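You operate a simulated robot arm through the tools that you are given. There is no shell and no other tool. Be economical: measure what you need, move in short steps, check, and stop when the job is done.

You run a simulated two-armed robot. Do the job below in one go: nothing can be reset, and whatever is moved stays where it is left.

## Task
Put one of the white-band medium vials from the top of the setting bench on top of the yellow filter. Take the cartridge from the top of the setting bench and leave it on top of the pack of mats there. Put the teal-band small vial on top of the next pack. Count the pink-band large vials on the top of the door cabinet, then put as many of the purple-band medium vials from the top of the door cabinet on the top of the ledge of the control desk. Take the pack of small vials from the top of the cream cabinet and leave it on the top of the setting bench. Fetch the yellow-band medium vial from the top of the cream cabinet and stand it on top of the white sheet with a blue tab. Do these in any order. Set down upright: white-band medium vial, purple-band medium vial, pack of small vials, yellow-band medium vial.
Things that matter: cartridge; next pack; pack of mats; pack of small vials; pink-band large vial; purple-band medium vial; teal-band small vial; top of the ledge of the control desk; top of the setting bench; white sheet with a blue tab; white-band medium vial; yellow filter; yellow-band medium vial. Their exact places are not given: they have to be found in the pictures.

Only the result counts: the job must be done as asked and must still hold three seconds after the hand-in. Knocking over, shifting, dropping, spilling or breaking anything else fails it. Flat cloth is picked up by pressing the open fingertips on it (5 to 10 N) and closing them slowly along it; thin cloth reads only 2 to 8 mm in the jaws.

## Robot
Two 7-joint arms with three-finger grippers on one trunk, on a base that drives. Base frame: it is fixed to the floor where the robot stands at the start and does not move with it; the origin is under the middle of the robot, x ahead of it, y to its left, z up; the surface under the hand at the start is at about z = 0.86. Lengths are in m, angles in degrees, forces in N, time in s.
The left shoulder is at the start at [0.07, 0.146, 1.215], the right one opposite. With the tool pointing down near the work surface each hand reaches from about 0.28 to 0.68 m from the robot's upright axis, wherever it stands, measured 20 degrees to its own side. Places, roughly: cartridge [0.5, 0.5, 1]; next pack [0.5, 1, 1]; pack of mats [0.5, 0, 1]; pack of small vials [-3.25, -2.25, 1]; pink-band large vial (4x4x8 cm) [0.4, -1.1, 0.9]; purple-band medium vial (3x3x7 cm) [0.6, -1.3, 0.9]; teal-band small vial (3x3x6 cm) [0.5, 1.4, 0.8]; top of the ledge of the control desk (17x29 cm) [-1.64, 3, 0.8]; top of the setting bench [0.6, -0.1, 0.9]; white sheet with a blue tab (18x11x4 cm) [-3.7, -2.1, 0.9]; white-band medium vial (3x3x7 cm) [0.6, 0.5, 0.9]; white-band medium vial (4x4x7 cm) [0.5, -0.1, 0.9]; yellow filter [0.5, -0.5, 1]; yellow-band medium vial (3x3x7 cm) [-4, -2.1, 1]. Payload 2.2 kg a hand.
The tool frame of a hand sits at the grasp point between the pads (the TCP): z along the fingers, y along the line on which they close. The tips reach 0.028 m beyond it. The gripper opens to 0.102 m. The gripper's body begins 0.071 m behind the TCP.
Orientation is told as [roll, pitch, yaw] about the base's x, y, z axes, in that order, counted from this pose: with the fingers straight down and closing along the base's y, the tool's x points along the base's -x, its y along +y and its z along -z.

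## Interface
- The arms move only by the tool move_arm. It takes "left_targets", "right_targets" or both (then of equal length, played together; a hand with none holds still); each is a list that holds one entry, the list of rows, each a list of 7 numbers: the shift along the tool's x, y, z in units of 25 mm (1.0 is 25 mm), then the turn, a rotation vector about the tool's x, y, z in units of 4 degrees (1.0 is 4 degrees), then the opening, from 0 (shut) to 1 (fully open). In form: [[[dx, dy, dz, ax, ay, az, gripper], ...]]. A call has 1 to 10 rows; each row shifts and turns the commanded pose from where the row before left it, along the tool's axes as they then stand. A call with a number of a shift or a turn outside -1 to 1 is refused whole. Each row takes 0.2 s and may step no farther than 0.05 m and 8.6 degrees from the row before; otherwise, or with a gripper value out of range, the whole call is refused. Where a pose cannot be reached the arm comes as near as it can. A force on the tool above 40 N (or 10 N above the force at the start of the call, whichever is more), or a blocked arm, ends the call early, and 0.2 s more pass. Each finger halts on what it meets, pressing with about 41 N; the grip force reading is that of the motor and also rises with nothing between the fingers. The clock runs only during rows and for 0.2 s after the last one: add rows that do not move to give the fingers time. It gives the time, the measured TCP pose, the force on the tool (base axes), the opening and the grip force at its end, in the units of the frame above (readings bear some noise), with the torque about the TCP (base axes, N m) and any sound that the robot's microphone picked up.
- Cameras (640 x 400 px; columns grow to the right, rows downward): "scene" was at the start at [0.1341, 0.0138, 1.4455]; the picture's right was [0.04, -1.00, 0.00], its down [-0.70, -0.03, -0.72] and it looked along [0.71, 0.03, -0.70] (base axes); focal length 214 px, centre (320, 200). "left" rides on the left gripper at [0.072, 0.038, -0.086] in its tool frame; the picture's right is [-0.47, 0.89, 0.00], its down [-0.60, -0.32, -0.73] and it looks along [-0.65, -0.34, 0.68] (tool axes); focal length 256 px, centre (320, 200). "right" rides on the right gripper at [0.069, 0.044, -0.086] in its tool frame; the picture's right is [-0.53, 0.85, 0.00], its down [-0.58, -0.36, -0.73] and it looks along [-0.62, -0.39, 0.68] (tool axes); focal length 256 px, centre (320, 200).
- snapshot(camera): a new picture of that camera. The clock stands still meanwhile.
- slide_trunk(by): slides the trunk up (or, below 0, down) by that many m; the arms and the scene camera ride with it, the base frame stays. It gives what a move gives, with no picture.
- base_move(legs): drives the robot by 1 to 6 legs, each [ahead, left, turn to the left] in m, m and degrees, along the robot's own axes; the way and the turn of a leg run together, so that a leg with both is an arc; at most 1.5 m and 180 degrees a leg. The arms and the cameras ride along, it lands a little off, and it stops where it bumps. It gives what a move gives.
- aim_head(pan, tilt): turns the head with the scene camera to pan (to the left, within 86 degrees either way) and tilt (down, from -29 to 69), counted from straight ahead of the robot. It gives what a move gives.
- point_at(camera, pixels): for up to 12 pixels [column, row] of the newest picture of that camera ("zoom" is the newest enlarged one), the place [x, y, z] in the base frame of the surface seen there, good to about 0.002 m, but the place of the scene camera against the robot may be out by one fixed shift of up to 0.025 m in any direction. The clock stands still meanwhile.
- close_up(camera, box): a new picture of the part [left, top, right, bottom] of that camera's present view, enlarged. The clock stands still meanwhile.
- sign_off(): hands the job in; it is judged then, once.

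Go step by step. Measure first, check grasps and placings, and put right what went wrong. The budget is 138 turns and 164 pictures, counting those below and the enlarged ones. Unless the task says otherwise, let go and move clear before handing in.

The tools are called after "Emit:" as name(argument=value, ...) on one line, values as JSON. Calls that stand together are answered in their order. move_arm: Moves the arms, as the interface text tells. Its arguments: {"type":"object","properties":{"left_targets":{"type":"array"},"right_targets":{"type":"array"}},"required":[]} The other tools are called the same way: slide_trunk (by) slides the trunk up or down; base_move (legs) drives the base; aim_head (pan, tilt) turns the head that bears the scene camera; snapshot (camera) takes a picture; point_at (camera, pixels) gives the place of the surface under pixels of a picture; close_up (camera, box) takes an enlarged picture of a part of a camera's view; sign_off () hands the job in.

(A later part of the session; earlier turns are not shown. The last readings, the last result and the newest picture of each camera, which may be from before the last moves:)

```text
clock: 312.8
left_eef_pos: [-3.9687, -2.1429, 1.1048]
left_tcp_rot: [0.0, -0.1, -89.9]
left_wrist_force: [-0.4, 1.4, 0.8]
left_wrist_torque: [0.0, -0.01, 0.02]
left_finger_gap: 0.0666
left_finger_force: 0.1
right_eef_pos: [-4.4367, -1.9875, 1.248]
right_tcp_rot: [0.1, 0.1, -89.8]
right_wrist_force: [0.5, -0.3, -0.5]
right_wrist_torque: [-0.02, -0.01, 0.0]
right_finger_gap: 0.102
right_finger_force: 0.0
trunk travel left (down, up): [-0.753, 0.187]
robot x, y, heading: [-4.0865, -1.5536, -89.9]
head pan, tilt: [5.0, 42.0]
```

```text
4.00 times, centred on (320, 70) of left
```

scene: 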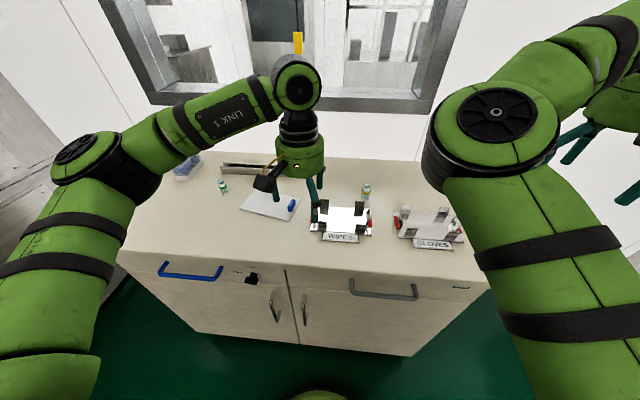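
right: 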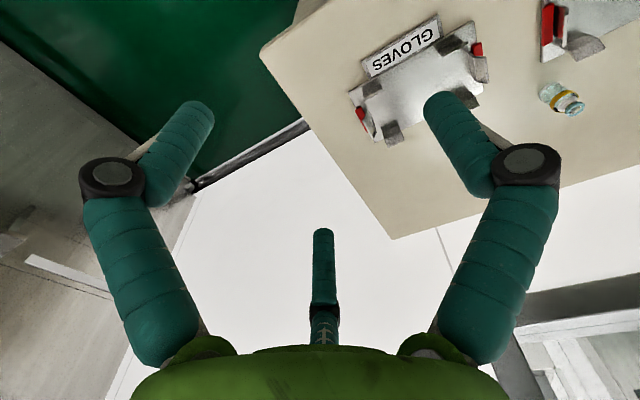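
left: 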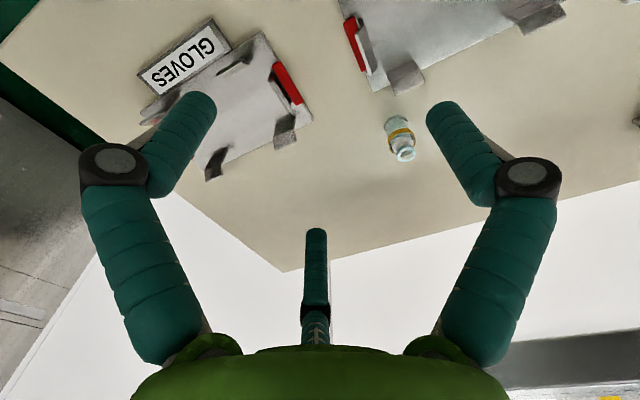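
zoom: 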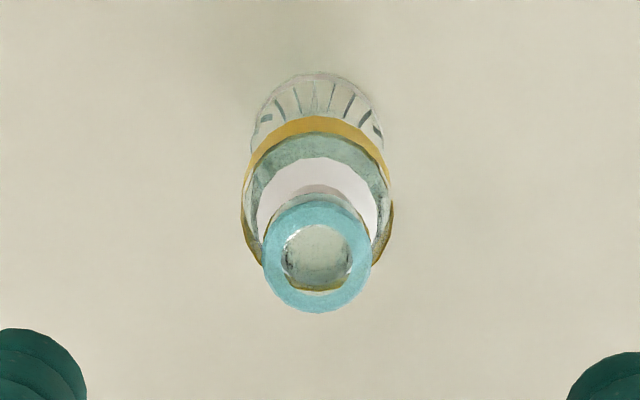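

The rim sits exactly on the tool axis (zoom (318,257)). Descend to z 0.967, close, and lift.

Emit:
move_arm(left_targets=[[[0, 0, 0.5, 0, 0, 0, 0.6], [0, 0, 0.9, 0, 0, 0, 0.6], [0, 0, 0.9, 0, 0, 0, 0.6], [0, 0, 0.9, 0, 0, 0, 0.6], [0, 0, 0.9, 0, 0, 0, 0.6], [0, 0, 0.9, 0, 0, 0, 0.6], [0, 0, 0.5, 0, 0, 0, 0.6], [0, 0, 0, 0, 0, 0, 0.4], [0, 0, 0, 0, 0, 0, 0.15], [0, 0, 0, 0, 0, 0, 0.15]]])

Emit:
move_arm(left_targets=[[[0, 0, -0.5, 0, 0, 0, 0.15], [0, 0, -0.9, 0, 0, 0, 0.15], [0, 0, -0.9, 0, 0, 0, 0.15], [0, 0, -0.9, 0, 0, 0, 0.15], [0.2, 0, -0.9, 0, 0, 0, 0.15], [0.5, 0, -0.9, 0, 0, 0, 0.15], [0.6, 0, 0, 0, 0, 0, 0.15], [0, 0, 0, 0, 0, 0, 0.15]]])

Emit:
base_move(legs=[[0, 0.3, 0]])

Emit:
snapshot(camera="left")

```text
clock: 315.0
left_eef_pos: [-3.969, -2.1429, 0.9671]
left_tcp_rot: [0.0, 0.0, -89.9]
left_wrist_force: [-0.5, 0.2, 0.4]
left_wrist_torque: [-0.03, 0.02, 0.05]
left_finger_gap: 0.0272
left_finger_force: 41.1
right_eef_pos: [-4.4366, -1.9883, 1.2484]
right_tcp_rot: [0.0, 0.0, -89.7]
right_wrist_force: [0.6, 0.3, 0.1]
right_wrist_torque: [-0.02, 0.02, 0.03]
right_finger_gap: 0.1018
right_finger_force: 0.0
trunk travel left (down, up): [-0.753, 0.187]
robot x, y, heading: [-4.0826, -1.5539, -90.0]
head pan, tilt: [5.0, 42.0]
```

```text
clock: 316.8
left_eef_pos: [-3.9689, -2.1119, 1.0927]
left_tcp_rot: [-0.1, 0.1, -89.8]
left_wrist_force: [1.1, 0.3, 0.8]
left_wrist_torque: [0.02, -0.01, 0.0]
left_finger_gap: 0.027
left_finger_force: 41.1
right_eef_pos: [-4.4365, -1.9888, 1.2488]
right_tcp_rot: [0.0, 0.0, -89.9]
right_wrist_force: [-0.4, 0.5, 0.2]
right_wrist_torque: [-0.01, -0.01, -0.03]
right_finger_gap: 0.1018
right_finger_force: 0.0
trunk travel left (down, up): [-0.753, 0.187]
robot x, y, heading: [-4.0851, -1.5548, -89.9]
head pan, tilt: [5.0, 42.0]
```

```text
clock: 318.9
left_eef_pos: [-3.6741, -2.1117, 1.0925]
left_tcp_rot: [0.0, 0.0, -90.0]
left_wrist_force: [-0.3, 0.8, -0.3]
left_wrist_torque: [0.0, 0.0, -0.01]
left_finger_gap: 0.0268
left_finger_force: 41.2
right_eef_pos: [-4.1415, -1.9867, 1.2481]
right_tcp_rot: [0.2, 0.0, -89.9]
right_wrist_force: [-0.9, -0.5, 0.8]
right_wrist_torque: [0.0, -0.03, -0.02]
right_finger_gap: 0.1019
right_finger_force: 0.0
trunk travel left (down, up): [-0.753, 0.187]
robot x, y, heading: [-3.7843, -1.5526, -90.1]
head pan, tilt: [5.0, 42.0]
```

```text
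64 pictures are left
```

left: 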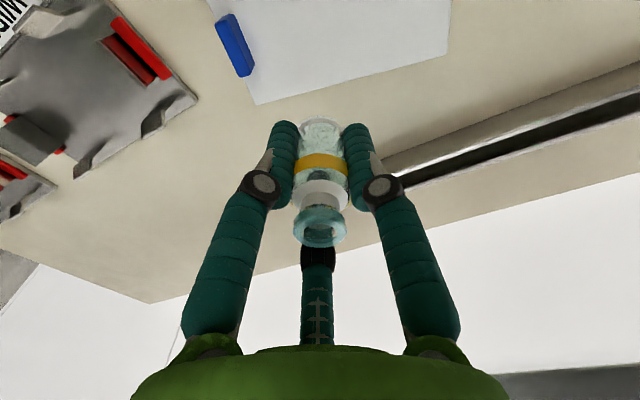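

The yellow vial is held; sheet spans (215–450, 0–103). Measure its back edge and surface.

Emit:
point_at(camera="left", pixels=[[256, 101], [443, 54], [350, 76], [450, 5], [300, 40], [380, 20], [212, 5], [330, 60], [245, 70], [235, 20], [350, 90]])

```text
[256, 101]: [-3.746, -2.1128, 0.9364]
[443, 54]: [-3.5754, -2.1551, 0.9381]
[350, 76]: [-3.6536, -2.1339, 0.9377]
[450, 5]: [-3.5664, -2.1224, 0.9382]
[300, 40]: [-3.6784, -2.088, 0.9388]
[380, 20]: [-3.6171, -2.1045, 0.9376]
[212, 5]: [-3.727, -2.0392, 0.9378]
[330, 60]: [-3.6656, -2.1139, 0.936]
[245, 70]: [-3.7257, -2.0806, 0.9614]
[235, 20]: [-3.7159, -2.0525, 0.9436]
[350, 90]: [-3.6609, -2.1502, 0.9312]
```

Sheet centre ≈(-3.647,-2.083), z 0.9377. Move over and lower to near contact.

Emit:
move_arm(left_targets=[[[0.6, 0.58, 0, 0, 0, 0, 0.15], [0.55, 0.55, 0, 0, 0, 0, 0.15], [0, 0, 0.8, 0, 0, 0, 0.15], [0, 0, 0.9, 0, 0, 0, 0.15], [0, 0, 0.9, 0, 0, 0, 0.15], [0, 0, 0.9, 0, 0, 0, 0.15], [0, 0, 0.7, 0, 0, 0, 0.15], [0, 0, 0.2, 0, 0, 0, 0.15], [0, 0, 0.1, 0, 0, 0, 0.15], [0, 0, 0, 0, 0, 0, 0.15]]])

Emit:
snapshot(camera="left")

```text
clock: 321.1
left_eef_pos: [-3.6436, -2.0819, 0.9803]
left_tcp_rot: [-0.1, 0.0, -89.9]
left_wrist_force: [-0.4, 0.4, 0.0]
left_wrist_torque: [0.0, 0.05, 0.0]
left_finger_gap: 0.0268
left_finger_force: 41.0
right_eef_pos: [-4.1395, -1.9881, 1.2499]
right_tcp_rot: [0.1, 0.1, -89.9]
right_wrist_force: [-0.9, -0.4, 0.0]
right_wrist_torque: [-0.01, -0.01, -0.01]
right_finger_gap: 0.1021
right_finger_force: 0.1
trunk travel left (down, up): [-0.753, 0.187]
robot x, y, heading: [-3.7843, -1.5502, -90.2]
head pan, tilt: [5.0, 42.0]
```

```text
63 pictures are left
```

left: 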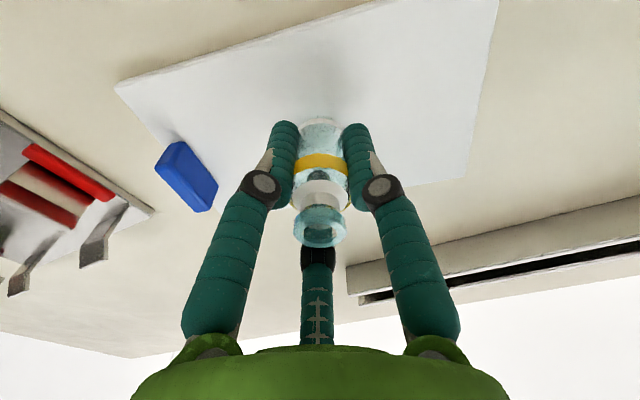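

Over the middle of the sheet. Lower the last few mm.

Emit:
move_arm(left_targets=[[[0, 0, 0.1, 0, 0, 0, 0.15], [0, 0, 0.1, 0, 0, 0, 0.15], [0, 0, 0.08, 0, 0, 0, 0.15], [0, 0, 0, 0, 0, 0, 0.15]]])

```text
clock: 322.1
left_eef_pos: [-3.6446, -2.0816, 0.9744]
left_tcp_rot: [-0.1, -0.3, -89.9]
left_wrist_force: [0.9, -1.0, 11.7]
left_wrist_torque: [-0.07, -0.01, 0.0]
left_finger_gap: 0.0266
left_finger_force: 40.9
right_eef_pos: [-4.1413, -1.9858, 1.2497]
right_tcp_rot: [0.0, 0.0, -89.9]
right_wrist_force: [-0.5, -1.0, 0.0]
right_wrist_torque: [-0.03, 0.01, 0.01]
right_finger_gap: 0.1018
right_finger_force: 0.1
trunk travel left (down, up): [-0.753, 0.187]
robot x, y, heading: [-3.7894, -1.5533, -89.9]
head pan, tilt: [5.0, 42.0]
```

Contact. Release and rise, then look at the pack of small vials.

Emit:
move_arm(left_targets=[[[0, 0, -0.04, 0, 0, 0, 0.3], [0, 0, 0, 0, 0, 0, 0.38], [0, 0, 0, 0, 0, 0, 0.5], [0, 0, 0, 0, 0, 0, 0.5], [0, 0, -0.6, 0, 0, 0, 0.5], [0, 0, -0.9, 0, 0, 0, 0.5], [0, 0, -0.9, 0, 0, 0, 0.5], [0, 0, -0.9, 0, 0, 0, 0.5], [0, 0, -0.9, 0, 0, 0, 0.5], [0.5, 0, -0.9, 0, 0, 0, 1]]])

Emit:
aim_head(pan=25, tilt=42)

Emit:
snapshot(camera="scene")

Emit:
close_up(camera="scene", box=[180, 120, 340, 260])

```text
clock: 324.3
left_eef_pos: [-3.6436, -2.0692, 1.1035]
left_tcp_rot: [-0.1, -0.1, -90.1]
left_wrist_force: [1.1, -0.1, -0.4]
left_wrist_torque: [-0.01, -0.02, 0.0]
left_finger_gap: 0.1017
left_finger_force: 0.0
right_eef_pos: [-4.1406, -1.9866, 1.248]
right_tcp_rot: [0.0, 0.0, -89.9]
right_wrist_force: [-0.9, -0.1, -0.6]
right_wrist_torque: [-0.05, 0.01, 0.01]
right_finger_gap: 0.1022
right_finger_force: 0.0
trunk travel left (down, up): [-0.753, 0.187]
robot x, y, heading: [-3.7864, -1.5554, -90.2]
head pan, tilt: [5.0, 42.0]
```

```text
clock: 325.1
left_eef_pos: [-3.6437, -2.0711, 1.1015]
left_tcp_rot: [0.0, 0.0, -89.9]
left_wrist_force: [0.6, -0.3, 0.0]
left_wrist_torque: [0.0, -0.01, 0.04]
left_finger_gap: 0.102
left_finger_force: 0.1
right_eef_pos: [-4.14, -1.9872, 1.2483]
right_tcp_rot: [-0.1, 0.0, -89.9]
right_wrist_force: [0.0, -0.7, -0.3]
right_wrist_torque: [0.0, 0.0, 0.01]
right_finger_gap: 0.102
right_finger_force: 0.1
trunk travel left (down, up): [-0.753, 0.187]
robot x, y, heading: [-3.7817, -1.5482, -90.0]
head pan, tilt: [25.0, 42.0]
```

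```text
62 pictures are left
```

scene: 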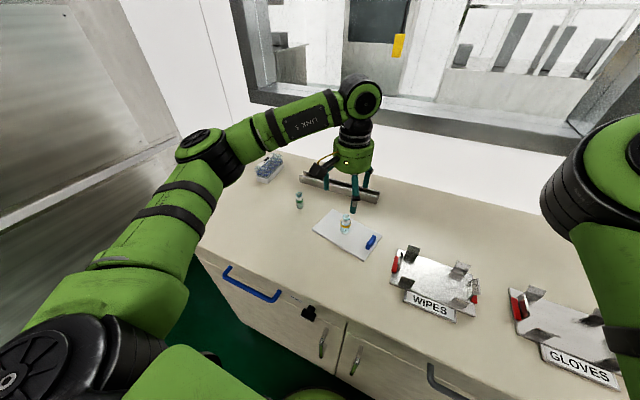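

```text
2.86 times, centred on (260, 190) of scene
```

zoom: 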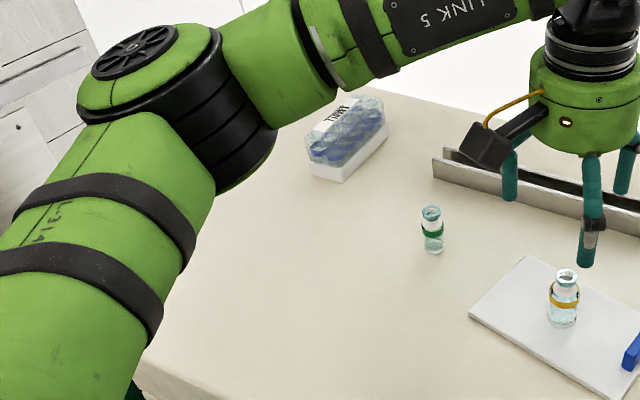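

The yellow vial stands on the sheet. The pack with a clear lid is at scene (268,165). Drive left 0.38 and ahead 0.04.

Emit:
base_move(legs=[[0, 0.38, 0], [0.04, 0, 0]])

Emit:
snapshot(camera="left")

Emit:
aim_head(pan=10, tilt=42)

Emit:
snapshot(camera="scene")

```text
clock: 328.0
left_eef_pos: [-3.2628, -2.1045, 1.1059]
left_tcp_rot: [0.0, -0.4, -90.0]
left_wrist_force: [0.7, 0.3, 0.2]
left_wrist_torque: [-0.07, -0.02, 0.0]
left_finger_gap: 0.102
left_finger_force: 0.1
right_eef_pos: [-3.7604, -2.02, 1.2507]
right_tcp_rot: [0.1, -0.4, -90.0]
right_wrist_force: [1.0, 1.5, 0.1]
right_wrist_torque: [-0.07, -0.03, 0.01]
right_finger_gap: 0.102
right_finger_force: 0.0
trunk travel left (down, up): [-0.753, 0.187]
robot x, y, heading: [-3.4064, -1.5889, -89.9]
head pan, tilt: [25.0, 42.0]
```

```text
60 pictures are left
```

left: 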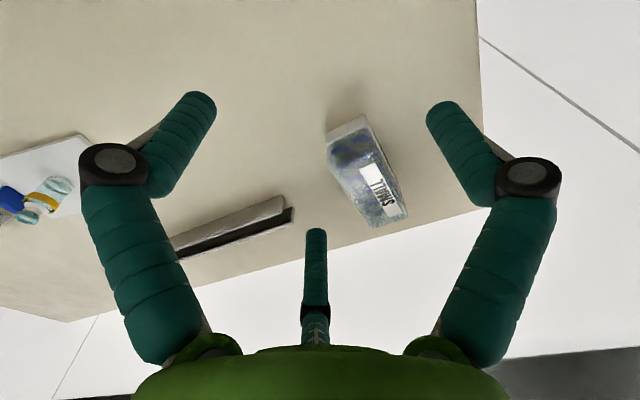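

```text
clock: 328.8
left_eef_pos: [-3.2621, -2.1107, 1.1019]
left_tcp_rot: [-0.1, 0.0, -89.9]
left_wrist_force: [-0.4, -0.6, 0.3]
left_wrist_torque: [0.02, 0.0, 0.01]
left_finger_gap: 0.102
left_finger_force: 0.1
right_eef_pos: [-3.7587, -2.0276, 1.2485]
right_tcp_rot: [0.0, 0.0, -89.9]
right_wrist_force: [-0.8, -0.7, -0.4]
right_wrist_torque: [0.02, -0.03, 0.0]
right_finger_gap: 0.1021
right_finger_force: 0.0
trunk travel left (down, up): [-0.753, 0.187]
robot x, y, heading: [-3.4044, -1.5886, -89.7]
head pan, tilt: [10.0, 42.0]
```

```text
59 pictures are left
```

scene: 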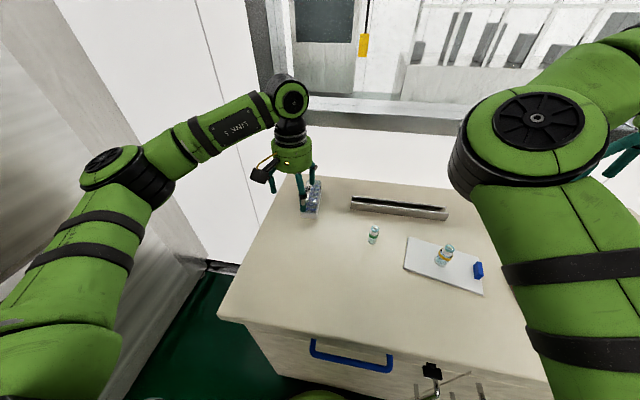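

Emit:
close_up(camera="left", box=[280, 90, 440, 240])

Emit:
point_at(camera="left", pixels=[[383, 188], [372, 170], [395, 208], [388, 170], [363, 117], [328, 133], [345, 125], [370, 225], [405, 215], [330, 145], [400, 185], [348, 190]])

```text
2.67 times, centred on (360, 165) of left
```

zoom: 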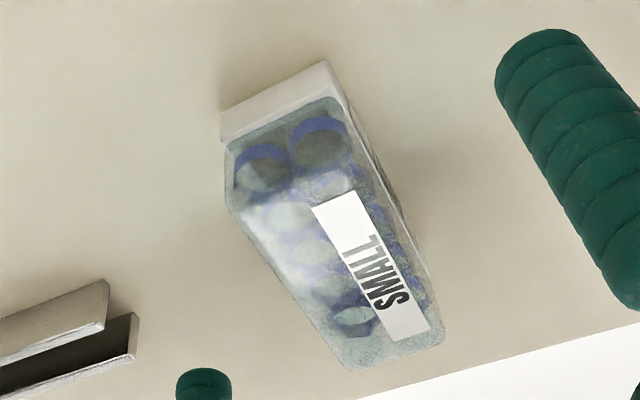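

```text
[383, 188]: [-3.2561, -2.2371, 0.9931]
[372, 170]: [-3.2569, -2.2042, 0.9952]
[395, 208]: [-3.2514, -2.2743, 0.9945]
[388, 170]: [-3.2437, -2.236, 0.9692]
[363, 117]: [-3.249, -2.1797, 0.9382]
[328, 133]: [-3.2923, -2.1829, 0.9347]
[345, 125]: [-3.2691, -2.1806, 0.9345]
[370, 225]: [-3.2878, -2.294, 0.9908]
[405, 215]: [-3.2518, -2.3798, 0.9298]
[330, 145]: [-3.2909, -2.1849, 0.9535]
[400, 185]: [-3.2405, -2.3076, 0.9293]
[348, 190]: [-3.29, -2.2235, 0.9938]
```

Pack: x -3.293…-3.243, y -2.18…-2.295, long axis along y (turned ~4.5°), top 0.994. I'll grip across its short side at about (-3.267,-2.225).

Emit:
move_arm(left_targets=[[[-0.9, -0.04, 0, 0, 0, 0, 1], [-0.9, -0.04, 0, 0, 0, 0, 1], [-0.9, -0.04, 0, 0, 0, 0, 1], [-0.9, -0.04, 0, 0, 0, 0, 1], [-0.9, -0.04, 0, 0, 0, 0, 1], [0, 0, 0.4, 0, 0, -0.6, 1], [0, 0, 0.4, 0, 0, -0.5, 1], [0, 0, 0, 0, 0, 0, 1]]])

Emit:
snapshot(camera="left")

```text
clock: 330.6
left_eef_pos: [-3.2662, -2.221, 1.0841]
left_tcp_rot: [0.0, -0.1, -85.6]
left_wrist_force: [-0.1, 0.8, 0.1]
left_wrist_torque: [0.0, -0.01, -0.02]
left_finger_gap: 0.102
left_finger_force: 0.1
right_eef_pos: [-3.7596, -2.0249, 1.2489]
right_tcp_rot: [-0.1, 0.0, -89.9]
right_wrist_force: [-0.5, -0.3, -0.4]
right_wrist_torque: [-0.01, -0.02, -0.02]
right_finger_gap: 0.1021
right_finger_force: 0.2
trunk travel left (down, up): [-0.753, 0.187]
robot x, y, heading: [-3.4064, -1.5906, -90.1]
head pan, tilt: [10.0, 42.0]
```

```text
57 pictures are left
```

left: 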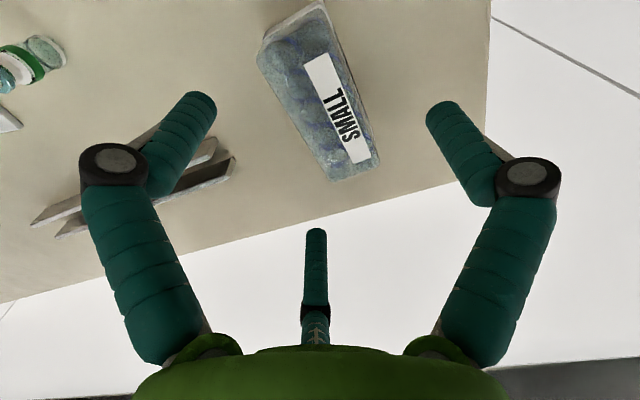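

Verify the lid edges around the axis point (320,96).

Emit:
point_at(camera="left", pixels=[[335, 95], [350, 145], [318, 65], [275, 85], [300, 130], [325, 165], [262, 55], [345, 80], [370, 140], [335, 178]])

```text
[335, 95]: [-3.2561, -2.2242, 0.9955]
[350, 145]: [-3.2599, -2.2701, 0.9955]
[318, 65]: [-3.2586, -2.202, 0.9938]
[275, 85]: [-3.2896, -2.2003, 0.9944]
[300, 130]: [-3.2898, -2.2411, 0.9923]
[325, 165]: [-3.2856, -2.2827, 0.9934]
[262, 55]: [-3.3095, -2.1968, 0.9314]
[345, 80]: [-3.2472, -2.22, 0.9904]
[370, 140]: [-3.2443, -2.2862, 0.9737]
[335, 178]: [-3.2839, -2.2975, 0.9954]
```

Lid centre x≈-3.269. Descend with 75% opening to z≈0.966 and check.

Emit:
move_arm(left_targets=[[[0, -0.1, 0.3, 0, 0, 0, 0.75], [0, 0, 0.9, 0, 0, 0, 0.75], [0, 0, 0.9, 0, 0, 0, 0.75], [0, 0, 0.9, 0, 0, 0, 0.75], [0, 0, 0.9, 0, 0, 0, 0.75], [0, 0, 0.8, 0, 0, 0, 0.75], [0, 0, 0, 0, 0, 0, 0.75]]])

Emit:
snapshot(camera="left")

```text
clock: 331.8
left_eef_pos: [-3.2738, -2.2244, 1.0073]
left_tcp_rot: [-1.0, -1.7, -85.3]
left_wrist_force: [0.0, 6.5, 22.7]
left_wrist_torque: [0.27, 0.5, -0.08]
left_finger_gap: 0.0928
left_finger_force: 9.4
right_eef_pos: [-3.7589, -2.023, 1.2501]
right_tcp_rot: [0.0, -0.1, -89.9]
right_wrist_force: [-1.0, 0.2, -0.8]
right_wrist_torque: [0.02, 0.0, -0.01]
right_finger_gap: 0.1022
right_finger_force: 0.1
trunk travel left (down, up): [-0.753, 0.187]
robot x, y, heading: [-3.4069, -1.589, -89.7]
head pan, tilt: [10.0, 42.0]
stopped in row 5 (left hand): the force on the tool passed its limit at 43 N (the readings are from after the stop); the commanded pose is now the measured one
```

```text
56 pictures are left
```

left: 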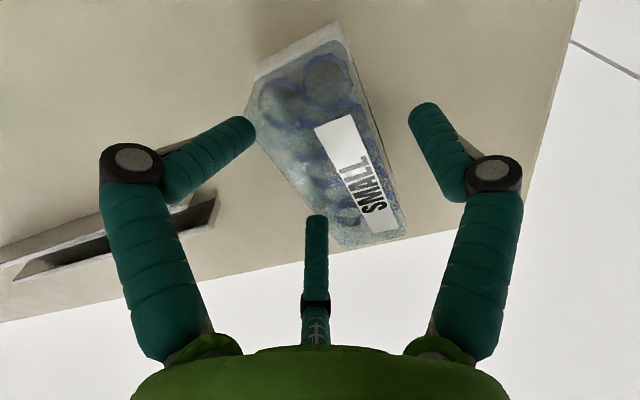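

The stop (43 N at tips z≈0.98) came from a finger meeting the lid's left edge: the pictures show three fingers around the axis, two of them on the tool −y side. I'll rise, open fully, and re-aim so the pack sits between the lone finger and the pair.

Emit:
move_arm(left_targets=[[[0, 0, -0.8, 0, 0, 0, 1], [0, 0, -0.9, 0, 0, 0, 1], [0, 0, -0.9, 0, 0, 0, 1], [0, 0, 0, 0, 0, 0, 1]]])

Emit:
snapshot(camera="left")

Emit:
close_up(camera="scene", box=[240, 110, 368, 225])

```text
clock: 332.8
left_eef_pos: [-3.2703, -2.2256, 1.0652]
left_tcp_rot: [-0.7, -1.2, -85.3]
left_wrist_force: [-0.1, 0.2, 0.3]
left_wrist_torque: [-0.03, 0.0, 0.01]
left_finger_gap: 0.1019
left_finger_force: 0.0
right_eef_pos: [-3.7581, -2.0266, 1.2483]
right_tcp_rot: [0.0, 0.0, -89.9]
right_wrist_force: [0.6, -0.4, 0.7]
right_wrist_torque: [-0.01, 0.01, 0.03]
right_finger_gap: 0.1021
right_finger_force: 0.1
trunk travel left (down, up): [-0.753, 0.187]
robot x, y, heading: [-3.404, -1.5944, -89.9]
head pan, tilt: [10.0, 42.0]
```

```text
55 pictures are left
```

left: 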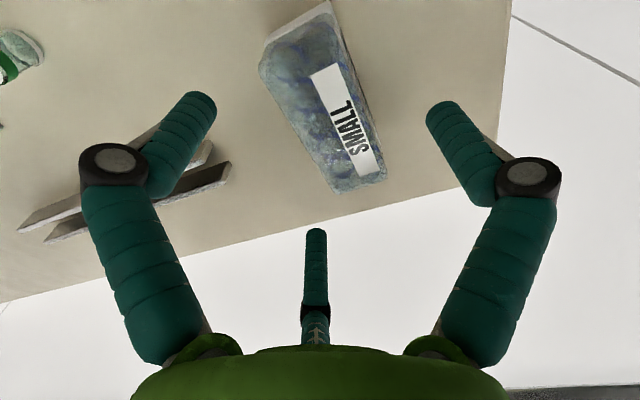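

```text
3.48 times, centred on (304, 168) of scene
```

zoom: 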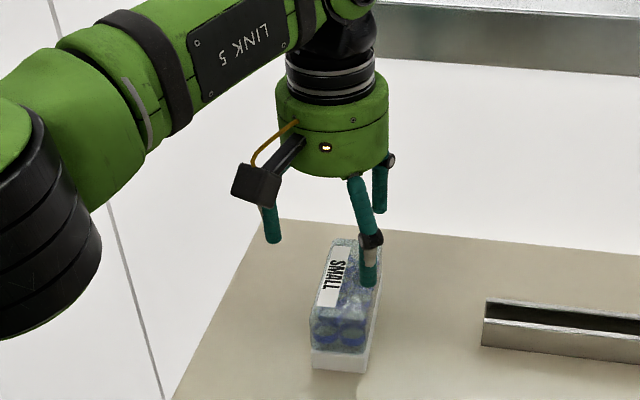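

Confirmed three prongs. Correct the small tilt, shift 14 mm to −x with fingers fully open, and re-measure the pack.

Emit:
move_arm(left_targets=[[[-0.1, -0.3, 0, 0.15, 0.09, 0, 1], [-0.1, -0.25, 0, 0.15, 0.09, 0, 1], [0, 0, 0, 0, 0, 0, 1]]])

Emit:
snapshot(camera="left")

Emit:
point_at(camera="left", pixels=[[275, 85], [300, 130], [345, 80], [360, 110], [350, 130], [330, 170], [285, 60], [230, 165], [215, 140], [335, 60]])

```text
clock: 333.6
left_eef_pos: [-3.2831, -2.2315, 1.0649]
left_tcp_rot: [-1.9, -0.6, -85.3]
left_wrist_force: [0.0, 0.0, 0.5]
left_wrist_torque: [-0.02, 0.0, 0.01]
left_finger_gap: 0.1019
left_finger_force: 0.1
right_eef_pos: [-3.759, -2.0269, 1.2496]
right_tcp_rot: [0.0, 0.0, -89.9]
right_wrist_force: [-1.1, 0.1, -0.3]
right_wrist_torque: [0.0, 0.01, -0.01]
right_finger_gap: 0.1018
right_finger_force: 0.1
trunk travel left (down, up): [-0.753, 0.187]
robot x, y, heading: [-3.4062, -1.59, -90.0]
head pan, tilt: [10.0, 42.0]
```

```text
53 pictures are left
```

left: 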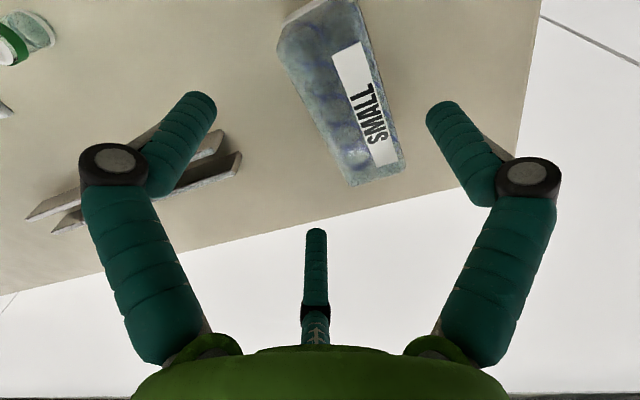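

```text
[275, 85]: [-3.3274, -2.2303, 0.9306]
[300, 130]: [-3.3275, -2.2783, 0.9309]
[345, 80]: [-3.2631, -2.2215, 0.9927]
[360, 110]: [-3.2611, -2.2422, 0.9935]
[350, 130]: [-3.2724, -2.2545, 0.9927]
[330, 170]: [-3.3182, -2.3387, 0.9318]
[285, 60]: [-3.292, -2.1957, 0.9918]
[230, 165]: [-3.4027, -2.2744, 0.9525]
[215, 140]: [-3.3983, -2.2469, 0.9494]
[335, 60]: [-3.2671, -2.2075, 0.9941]
```

The roll sign was opposite; correct it (ax −0.475, ay +0.15) and recheck.

Emit:
move_arm(left_targets=[[[0, 0, 0, -0.25, 0.08, 0, 1], [0, 0, 0, -0.225, 0.07, 0, 1], [0, 0, 0, 0, 0, 0, 1]]])

Emit:
snapshot(camera="left")

```text
clock: 334.4
left_eef_pos: [-3.2839, -2.2317, 1.0653]
left_tcp_rot: [0.1, 0.0, -85.4]
left_wrist_force: [0.9, -0.2, 0.0]
left_wrist_torque: [0.0, -0.02, 0.0]
left_finger_gap: 0.1021
left_finger_force: 0.1
right_eef_pos: [-3.7577, -2.0267, 1.2496]
right_tcp_rot: [-0.2, 0.1, -89.8]
right_wrist_force: [-0.2, 0.7, -0.6]
right_wrist_torque: [-0.02, 0.02, 0.0]
right_finger_gap: 0.1021
right_finger_force: 0.1
trunk travel left (down, up): [-0.753, 0.187]
robot x, y, heading: [-3.4091, -1.592, -89.8]
head pan, tilt: [10.0, 42.0]
```

```text
52 pictures are left
```

left: 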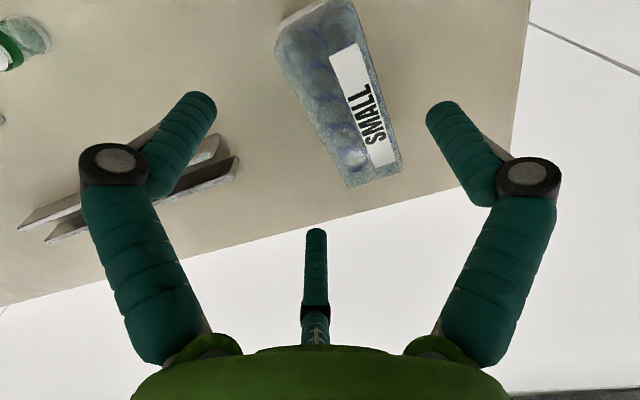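

Level. Descend in small steps to z≈0.967 with full opening.

Emit:
move_arm(left_targets=[[[0, 0.06, 0.6, 0, 0, 0, 1], [0, 0, 0.6, 0, 0, 0, 1], [0, 0, 0.6, 0, 0, 0, 1], [0, 0, 0.6, 0, 0, 0, 1], [0, 0, 0.5, 0, 0, 0, 1], [0, 0, 0.5, 0, 0, 0, 1], [0, 0, 0.5, 0, 0, 0, 1], [0, 0, 0, 0, 0, 0, 1]]])

Emit:
snapshot(camera="left")

Emit:
close_up(camera="scene", box=[240, 130, 368, 230])

```text
clock: 336.1
left_eef_pos: [-3.2831, -2.2318, 0.9665]
left_tcp_rot: [0.0, -0.1, -85.2]
left_wrist_force: [-0.7, -0.4, -0.6]
left_wrist_torque: [-0.04, 0.03, -0.03]
left_finger_gap: 0.102
left_finger_force: 0.0
right_eef_pos: [-3.7579, -2.0258, 1.2487]
right_tcp_rot: [0.0, 0.0, -89.9]
right_wrist_force: [-0.1, 0.0, 0.2]
right_wrist_torque: [0.02, -0.01, 0.0]
right_finger_gap: 0.1019
right_finger_force: 0.2
trunk travel left (down, up): [-0.753, 0.187]
robot x, y, heading: [-3.4063, -1.5907, -89.8]
head pan, tilt: [10.0, 42.0]
```

```text
51 pictures are left
```

left: 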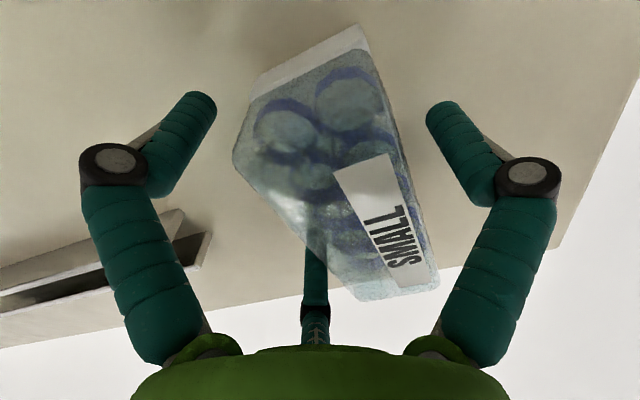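

```text
4.00 times, centred on (304, 180) of scene
```

zoom: 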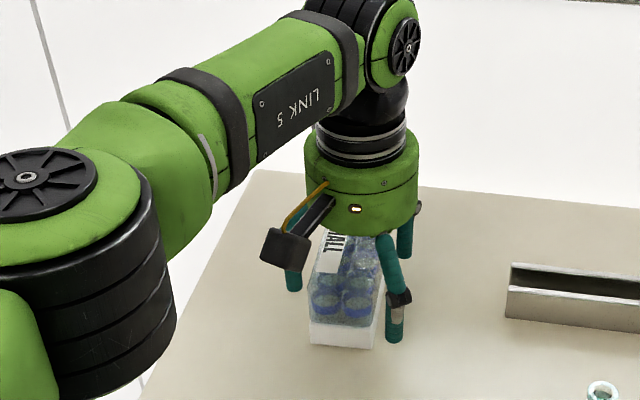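

The pack is straddled with no contact force. Close slowly.

Emit:
move_arm(left_targets=[[[0, 0, 0, 0, 0, 0, 0.85], [0, 0, 0, 0, 0, 0, 0.75], [0, 0, 0, 0, 0, 0, 0.65], [0, 0, 0, 0, 0, 0, 0.55], [0, 0, 0, 0, 0, 0, 0.4], [0, 0, 0, 0, 0, 0, 0.3], [0, 0, 0, 0, 0, 0, 0.3]]])

Emit:
snapshot(camera="left")

```text
clock: 337.8
left_eef_pos: [-3.2839, -2.2312, 0.9675]
left_tcp_rot: [0.1, 0.0, -85.4]
left_wrist_force: [0.1, -0.8, 3.0]
left_wrist_torque: [0.1, -0.04, -0.02]
left_finger_gap: 0.0685
left_finger_force: 41.2
right_eef_pos: [-3.759, -2.0264, 1.249]
right_tcp_rot: [0.0, 0.1, -90.0]
right_wrist_force: [-0.1, -0.3, -0.1]
right_wrist_torque: [-0.03, 0.01, 0.02]
right_finger_gap: 0.102
right_finger_force: 0.1
trunk travel left (down, up): [-0.753, 0.187]
robot x, y, heading: [-3.4087, -1.5908, -90.1]
head pan, tilt: [10.0, 42.0]
```

```text
49 pictures are left
```

left: 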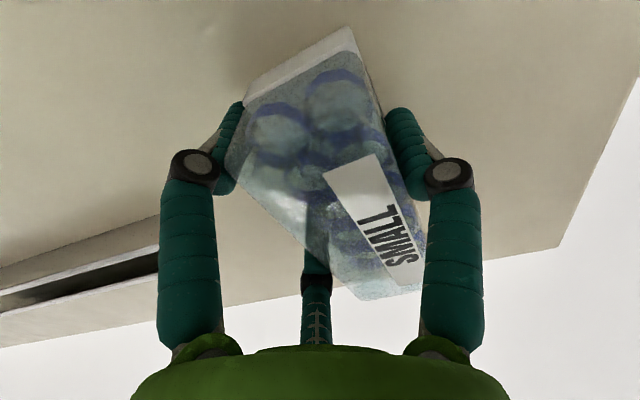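

Gripped (gap 0.0685). Lift gently and check that it stays level.

Emit:
move_arm(left_targets=[[[0, 0, -0.3, 0, 0, 0, 0.3], [0, 0, -0.5, 0, 0, 0, 0.3], [0, 0, -0.7, 0, 0, 0, 0.3], [0, 0, -0.8, 0, 0, 0, 0.3], [0, 0, -0.8, 0, 0, 0, 0.3], [0, 0, -0.8, 0, 0, 0, 0.3], [0, 0, -0.8, 0, 0, 0, 0.3], [0, 0, 0, 0, 0, 0, 0.3]]])

Emit:
snapshot(camera="left")

Emit:
close_up(camera="scene", box=[240, 80, 368, 200])

```text
clock: 339.6
left_eef_pos: [-3.2829, -2.2306, 1.0846]
left_tcp_rot: [-0.1, 0.0, -85.3]
left_wrist_force: [0.1, 0.2, -1.3]
left_wrist_torque: [0.07, 0.01, 0.02]
left_finger_gap: 0.0685
left_finger_force: 41.3
right_eef_pos: [-3.7576, -2.0265, 1.2487]
right_tcp_rot: [-0.1, 0.0, -89.9]
right_wrist_force: [-0.2, 0.2, -0.6]
right_wrist_torque: [0.02, 0.02, 0.03]
right_finger_gap: 0.1021
right_finger_force: 0.1
trunk travel left (down, up): [-0.753, 0.187]
robot x, y, heading: [-3.404, -1.5915, -89.9]
head pan, tilt: [10.0, 42.0]
```

```text
48 pictures are left
```

left: 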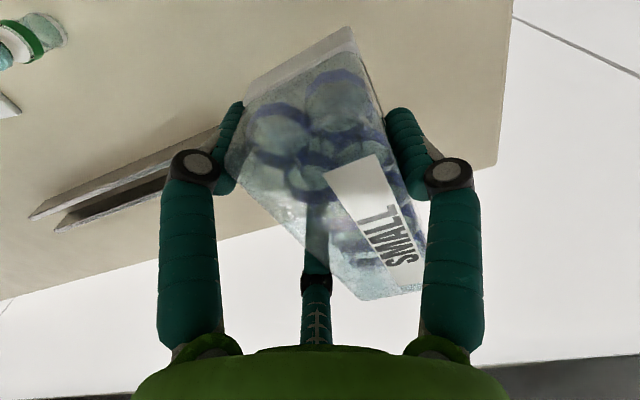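

```text
3.33 times, centred on (304, 140) of scene
```

zoom: 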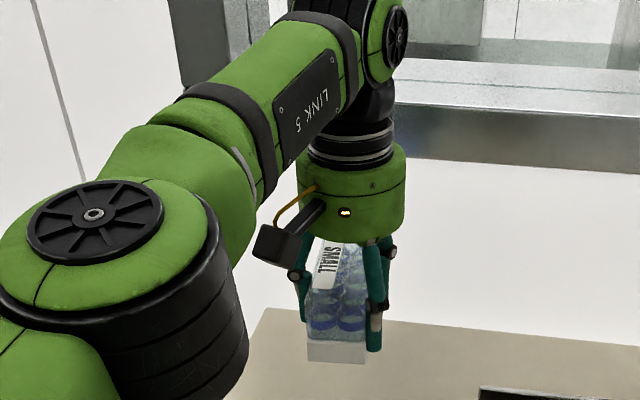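

Pack held level. Pull it back to carry pose, then retrace the route (backing north along x≈-4.92).

Emit:
move_arm(left_targets=[[[0.8, 0, -0.4, 0, 0, 0, 0.3], [0.8, 0, -0.4, 0, 0, 0, 0.3], [0.8, 0, -0.4, 0, 0, 0, 0.3], [0.8, 0, -0.4, 0, 0, 0, 0.3], [0.8, 0, 0, 0, 0, 0, 0.3], [0.8, 0, 0, 0, 0, 0, 0.3], [0.8, 0, 0, 0, 0, 0, 0.3], [0, 0, 0, 0, 0, 0, 0.3]]])

Emit:
base_move(legs=[[-0.6, 0, 0], [0, -1.5, 0]])

```text
clock: 341.4
left_eef_pos: [-3.2925, -2.093, 1.1263]
left_tcp_rot: [0.0, 0.0, -85.3]
left_wrist_force: [0.2, -0.1, -1.1]
left_wrist_torque: [-0.01, 0.03, 0.04]
left_finger_gap: 0.0687
left_finger_force: 41.0
right_eef_pos: [-3.7586, -2.0267, 1.248]
right_tcp_rot: [-0.1, 0.0, -90.0]
right_wrist_force: [-0.5, -0.4, 0.3]
right_wrist_torque: [0.02, 0.01, 0.02]
right_finger_gap: 0.1017
right_finger_force: 0.1
trunk travel left (down, up): [-0.753, 0.187]
robot x, y, heading: [-3.4026, -1.5922, -90.1]
head pan, tilt: [10.0, 42.0]
```

```text
clock: 351.6
left_eef_pos: [-4.7525, -1.5324, 1.1258]
left_tcp_rot: [0.0, 0.0, -83.2]
left_wrist_force: [0.6, -0.2, -2.0]
left_wrist_torque: [0.05, 0.03, -0.03]
left_finger_gap: 0.0683
left_finger_force: 40.5
right_eef_pos: [-5.2213, -1.4839, 1.249]
right_tcp_rot: [-0.1, 0.0, -87.6]
right_wrist_force: [-0.7, 1.0, 0.1]
right_wrist_torque: [0.0, -0.01, -0.01]
right_finger_gap: 0.1019
right_finger_force: 0.0
trunk travel left (down, up): [-0.753, 0.187]
robot x, y, heading: [-4.8843, -1.0377, -87.6]
head pan, tilt: [10.0, 42.0]
```

Position (-4.884,-1.038), heading -87.6°. Back up the passage with a heading correction.

Emit:
base_move(legs=[[0, -0.03, -2.4], [-1.3, 0, 0], [-1.3, 0, 0]])

Emit:
base_move(legs=[[-1.25, 0, 0], [-1.0, 0.45, 0]])

```text
clock: 364.7
left_eef_pos: [-4.8146, 1.044, 1.1247]
left_tcp_rot: [0.1, 0.0, -85.1]
left_wrist_force: [-1.2, -0.7, -1.5]
left_wrist_torque: [0.04, 0.05, -0.02]
left_finger_gap: 0.0688
left_finger_force: 41.0
right_eef_pos: [-5.2799, 1.1099, 1.2478]
right_tcp_rot: [0.1, 0.0, -89.6]
right_wrist_force: [0.1, -0.1, 1.0]
right_wrist_torque: [-0.02, 0.0, 0.02]
right_finger_gap: 0.1022
right_finger_force: 0.0
trunk travel left (down, up): [-0.753, 0.187]
robot x, y, heading: [-4.9302, 1.548, -89.7]
head pan, tilt: [10.0, 42.0]
```

```text
clock: 376.2
left_eef_pos: [-4.3593, 3.2854, 1.1261]
left_tcp_rot: [-0.1, 0.0, -86.3]
left_wrist_force: [-0.5, 0.5, -0.8]
left_wrist_torque: [0.06, 0.0, -0.03]
left_finger_gap: 0.0687
left_finger_force: 41.1
right_eef_pos: [-4.8253, 3.3614, 1.2483]
right_tcp_rot: [0.0, 0.0, -90.9]
right_wrist_force: [0.6, -0.3, -0.2]
right_wrist_torque: [0.04, -0.03, 0.02]
right_finger_gap: 0.102
right_finger_force: 0.0
trunk travel left (down, up): [-0.753, 0.187]
robot x, y, heading: [-4.4644, 3.7895, -90.9]
head pan, tilt: [10.0, 42.0]
```

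At (-4.46,3.79). Strafe east along y≈3.9 to the corridor.

Emit:
base_move(legs=[[-0.1, 1.4, 0.9], [0, 1.4, 0], [0, 1.2, 0]])

```text
clock: 395.4
left_eef_pos: [-0.3412, 3.4677, 1.1255]
left_tcp_rot: [-0.1, 0.1, -83.1]
left_wrist_force: [0.3, -0.2, -1.4]
left_wrist_torque: [0.04, 0.03, -0.01]
left_finger_gap: 0.0685
left_finger_force: 40.2
right_eef_pos: [-0.8104, 3.5156, 1.2491]
right_tcp_rot: [-0.1, 0.1, -87.5]
right_wrist_force: [-0.3, 0.5, 0.2]
right_wrist_torque: [-0.02, -0.02, 0.02]
right_finger_gap: 0.1018
right_finger_force: 0.0
trunk travel left (down, up): [-0.753, 0.187]
robot x, y, heading: [-0.4748, 3.964, -87.7]
head pan, tilt: [10.0, 42.0]
```

At (-0.475,3.964). Drive down the corridor to y≈-0.3 and turn to face the bench.

Emit:
base_move(legs=[[0, 0, -2.3], [1.45, 0, 0], [1.45, 0, 0], [1.36, 0, 0], [0, 0, 90]])

Emit:
aim_head(pan=0, tilt=40)

Emit:
snapshot(camera="scene")

```text
clock: 420.0
left_eef_pos: [-0.0004, -0.1695, 1.1263]
left_tcp_rot: [0.0, -0.1, 4.7]
left_wrist_force: [0.3, -0.3, -0.8]
left_wrist_torque: [0.02, 0.05, -0.04]
left_finger_gap: 0.0687
left_finger_force: 41.1
right_eef_pos: [-0.0664, -0.6365, 1.2493]
right_tcp_rot: [0.0, 0.0, 0.1]
right_wrist_force: [-0.8, -0.2, -0.5]
right_wrist_torque: [-0.01, 0.0, -0.01]
right_finger_gap: 0.102
right_finger_force: 0.1
trunk travel left (down, up): [-0.753, 0.187]
robot x, y, heading: [-0.5014, -0.2811, -0.1]
head pan, tilt: [10.0, 42.0]
```

```text
clock: 420.7
left_eef_pos: [0.0009, -0.1697, 1.127]
left_tcp_rot: [-0.1, 0.1, 4.7]
left_wrist_force: [0.3, 1.1, -1.7]
left_wrist_torque: [-0.08, 0.03, -0.02]
left_finger_gap: 0.0686
left_finger_force: 41.1
right_eef_pos: [-0.066, -0.6362, 1.2496]
right_tcp_rot: [-0.2, -0.1, 0.1]
right_wrist_force: [-0.1, 0.2, -0.4]
right_wrist_torque: [0.01, -0.02, -0.03]
right_finger_gap: 0.102
right_finger_force: 0.2
trunk travel left (down, up): [-0.753, 0.187]
robot x, y, heading: [-0.4983, -0.2824, 0.1]
head pan, tilt: [0.0, 40.0]
```

```text
46 pictures are left
```

scene: 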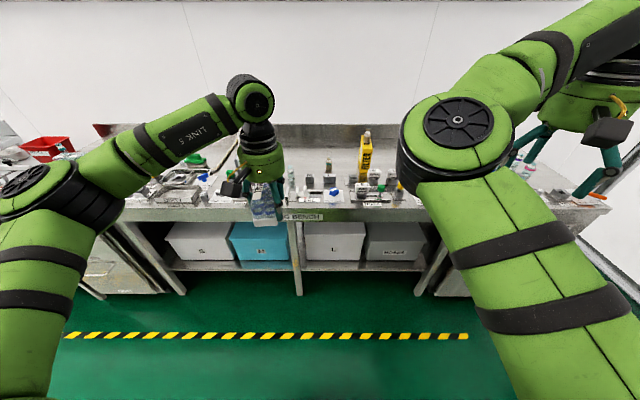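

"…BENCH" label confirms the setting bench. The filter vial still stands at (366,140). Drive ahead 0.46.

Emit:
base_move(legs=[[0.46, -0.02, 0]])

Emit:
snapshot(camera="left")

Emit:
snapshot(camera="scene")

```text
clock: 423.5
left_eef_pos: [0.4599, -0.1848, 1.1268]
left_tcp_rot: [0.1, 0.1, 4.9]
left_wrist_force: [0.0, 0.3, -1.0]
left_wrist_torque: [0.0, -0.01, 0.0]
left_finger_gap: 0.0685
left_finger_force: 41.3
right_eef_pos: [0.396, -0.6507, 1.2495]
right_tcp_rot: [-0.1, -0.2, 0.4]
right_wrist_force: [-0.5, -0.5, -0.9]
right_wrist_torque: [-0.02, 0.01, 0.0]
right_finger_gap: 0.1021
right_finger_force: 0.0
trunk travel left (down, up): [-0.753, 0.187]
robot x, y, heading: [-0.0391, -0.3006, 0.3]
head pan, tilt: [0.0, 40.0]
```

```text
45 pictures are left
```

left: 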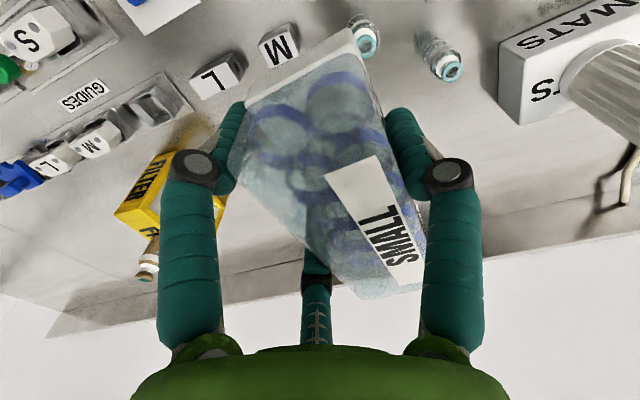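

```text
44 pictures are left
```

scene: 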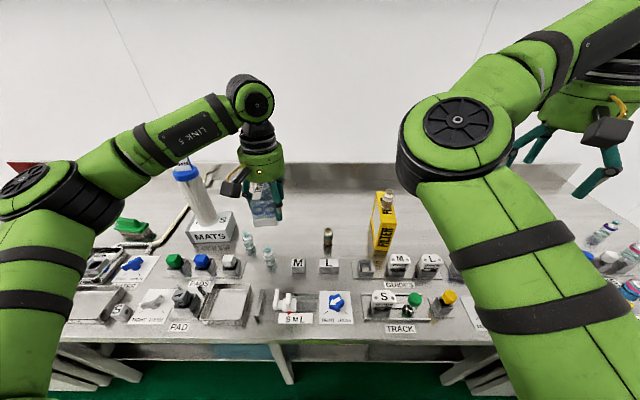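

Target: pack on the free area about (0.59,-0.2), between the clear vials and the teal-band brown vial. Shift there at height, then check.

Emit:
move_arm(left_targets=[[[-0.8, -0.24, 0, 0, 0, 0, 0.3], [-0.8, -0.24, 0, 0, 0, 0, 0.3], [-0.8, -0.24, 0, 0, 0, 0, 0.3], [-0.8, -0.24, 0, 0, 0, 0, 0.3], [-0.8, -0.24, 0, 0, 0, 0, 0.3], [-0.7, -0.2, 0, 0, 0, 0, 0.3], [0, 0, 0.7, 0, 0, 0, 0.3], [0, 0, 0.8, 0, 0, 0, 0.3], [0, 0, 0.8, 0, 0, 0, 0.3], [0, 0, 0, 0, 0, 0, 0.3]]])

Emit:
snapshot(camera="left")

Emit:
close_up(camera="scene", box=[210, 150, 370, 280])

```text
clock: 425.7
left_eef_pos: [0.5814, -0.2088, 1.0669]
left_tcp_rot: [0.0, 0.0, 4.9]
left_wrist_force: [0.0, -0.2, -1.7]
left_wrist_torque: [0.02, 0.01, -0.01]
left_finger_gap: 0.0686
left_finger_force: 41.1
right_eef_pos: [0.3973, -0.6503, 1.2489]
right_tcp_rot: [-0.1, 0.0, 0.4]
right_wrist_force: [-0.2, -0.3, 0.1]
right_wrist_torque: [-0.02, 0.0, 0.0]
right_finger_gap: 0.102
right_finger_force: 0.0
trunk travel left (down, up): [-0.753, 0.187]
robot x, y, heading: [-0.0384, -0.3018, 0.4]
head pan, tilt: [0.0, 40.0]
```

```text
43 pictures are left
```

left: 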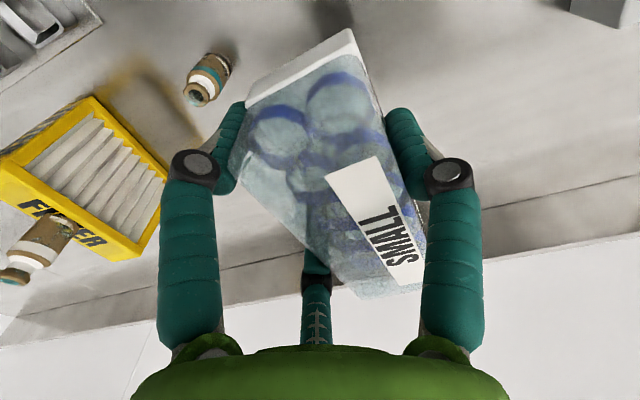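

```text
3.08 times, centred on (290, 215) of scene
```

zoom: 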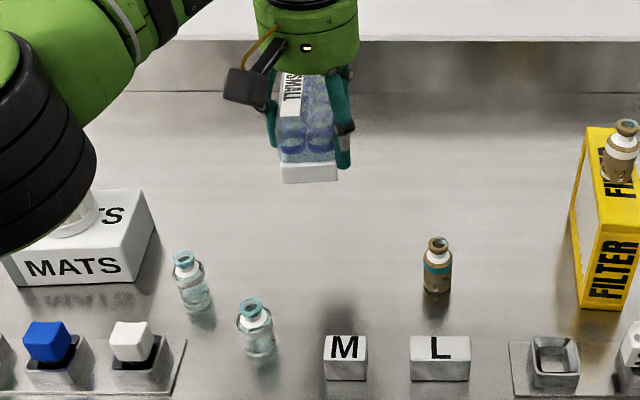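

All clear below. Descend to just above the bench.

Emit:
move_arm(left_targets=[[[0, 0, 0.8, 0, 0, 0, 0.3], [0, 0, 0.8, 0, 0, 0, 0.3], [0, 0, 0.8, 0, 0, 0, 0.3], [0, 0, 0.8, 0, 0, 0, 0.3], [0, 0, 0.8, 0, 0, 0, 0.3], [0, 0, 0.8, 0, 0, 0, 0.3], [0, 0, 0.8, 0, 0, 0, 0.3], [0, 0, 0.6, 0, 0, 0, 0.3], [0, 0, 0.3, 0, 0, 0, 0.3], [0, 0, 0, 0, 0, 0, 0.3]]])

Emit:
snapshot(camera="left")

```text
clock: 427.9
left_eef_pos: [0.5817, -0.2099, 0.9047]
left_tcp_rot: [-0.1, 0.0, 4.9]
left_wrist_force: [0.6, 1.1, -1.5]
left_wrist_torque: [-0.02, -0.01, 0.02]
left_finger_gap: 0.0686
left_finger_force: 41.0
right_eef_pos: [0.3972, -0.6506, 1.2498]
right_tcp_rot: [-0.1, 0.0, 0.5]
right_wrist_force: [0.0, 0.3, 0.0]
right_wrist_torque: [0.04, 0.0, 0.0]
right_finger_gap: 0.102
right_finger_force: 0.0
trunk travel left (down, up): [-0.753, 0.187]
robot x, y, heading: [-0.0407, -0.3004, 0.4]
head pan, tilt: [0.0, 40.0]
```

```text
41 pictures are left
```

left: 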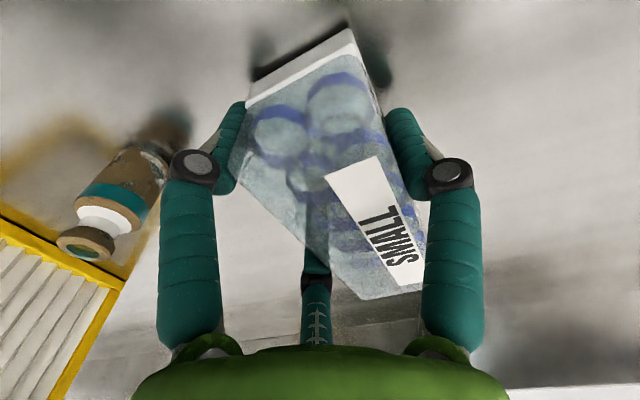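

Lower the last 8 mm to contact.

Emit:
move_arm(left_targets=[[[0, 0, 0.15, 0, 0, 0, 0.3], [0, 0, 0.1, 0, 0, 0, 0.3], [0, 0, 0.08, 0, 0, 0, 0.3], [0, 0, 0.06, 0, 0, 0, 0.3], [0, 0, 0, 0, 0, 0, 0.3]]])

```text
clock: 429.1
left_eef_pos: [0.5821, -0.2093, 0.898]
left_tcp_rot: [-0.1, -0.3, 4.9]
left_wrist_force: [3.1, -0.2, 12.7]
left_wrist_torque: [0.27, -0.22, -0.1]
left_finger_gap: 0.0684
left_finger_force: 41.3
right_eef_pos: [0.395, -0.6515, 1.2507]
right_tcp_rot: [0.0, -0.1, 0.4]
right_wrist_force: [0.3, 0.8, 0.5]
right_wrist_torque: [-0.01, -0.01, 0.0]
right_finger_gap: 0.102
right_finger_force: 0.1
trunk travel left (down, up): [-0.753, 0.187]
robot x, y, heading: [-0.0411, -0.3032, 0.5]
head pan, tilt: [0.0, 40.0]
```

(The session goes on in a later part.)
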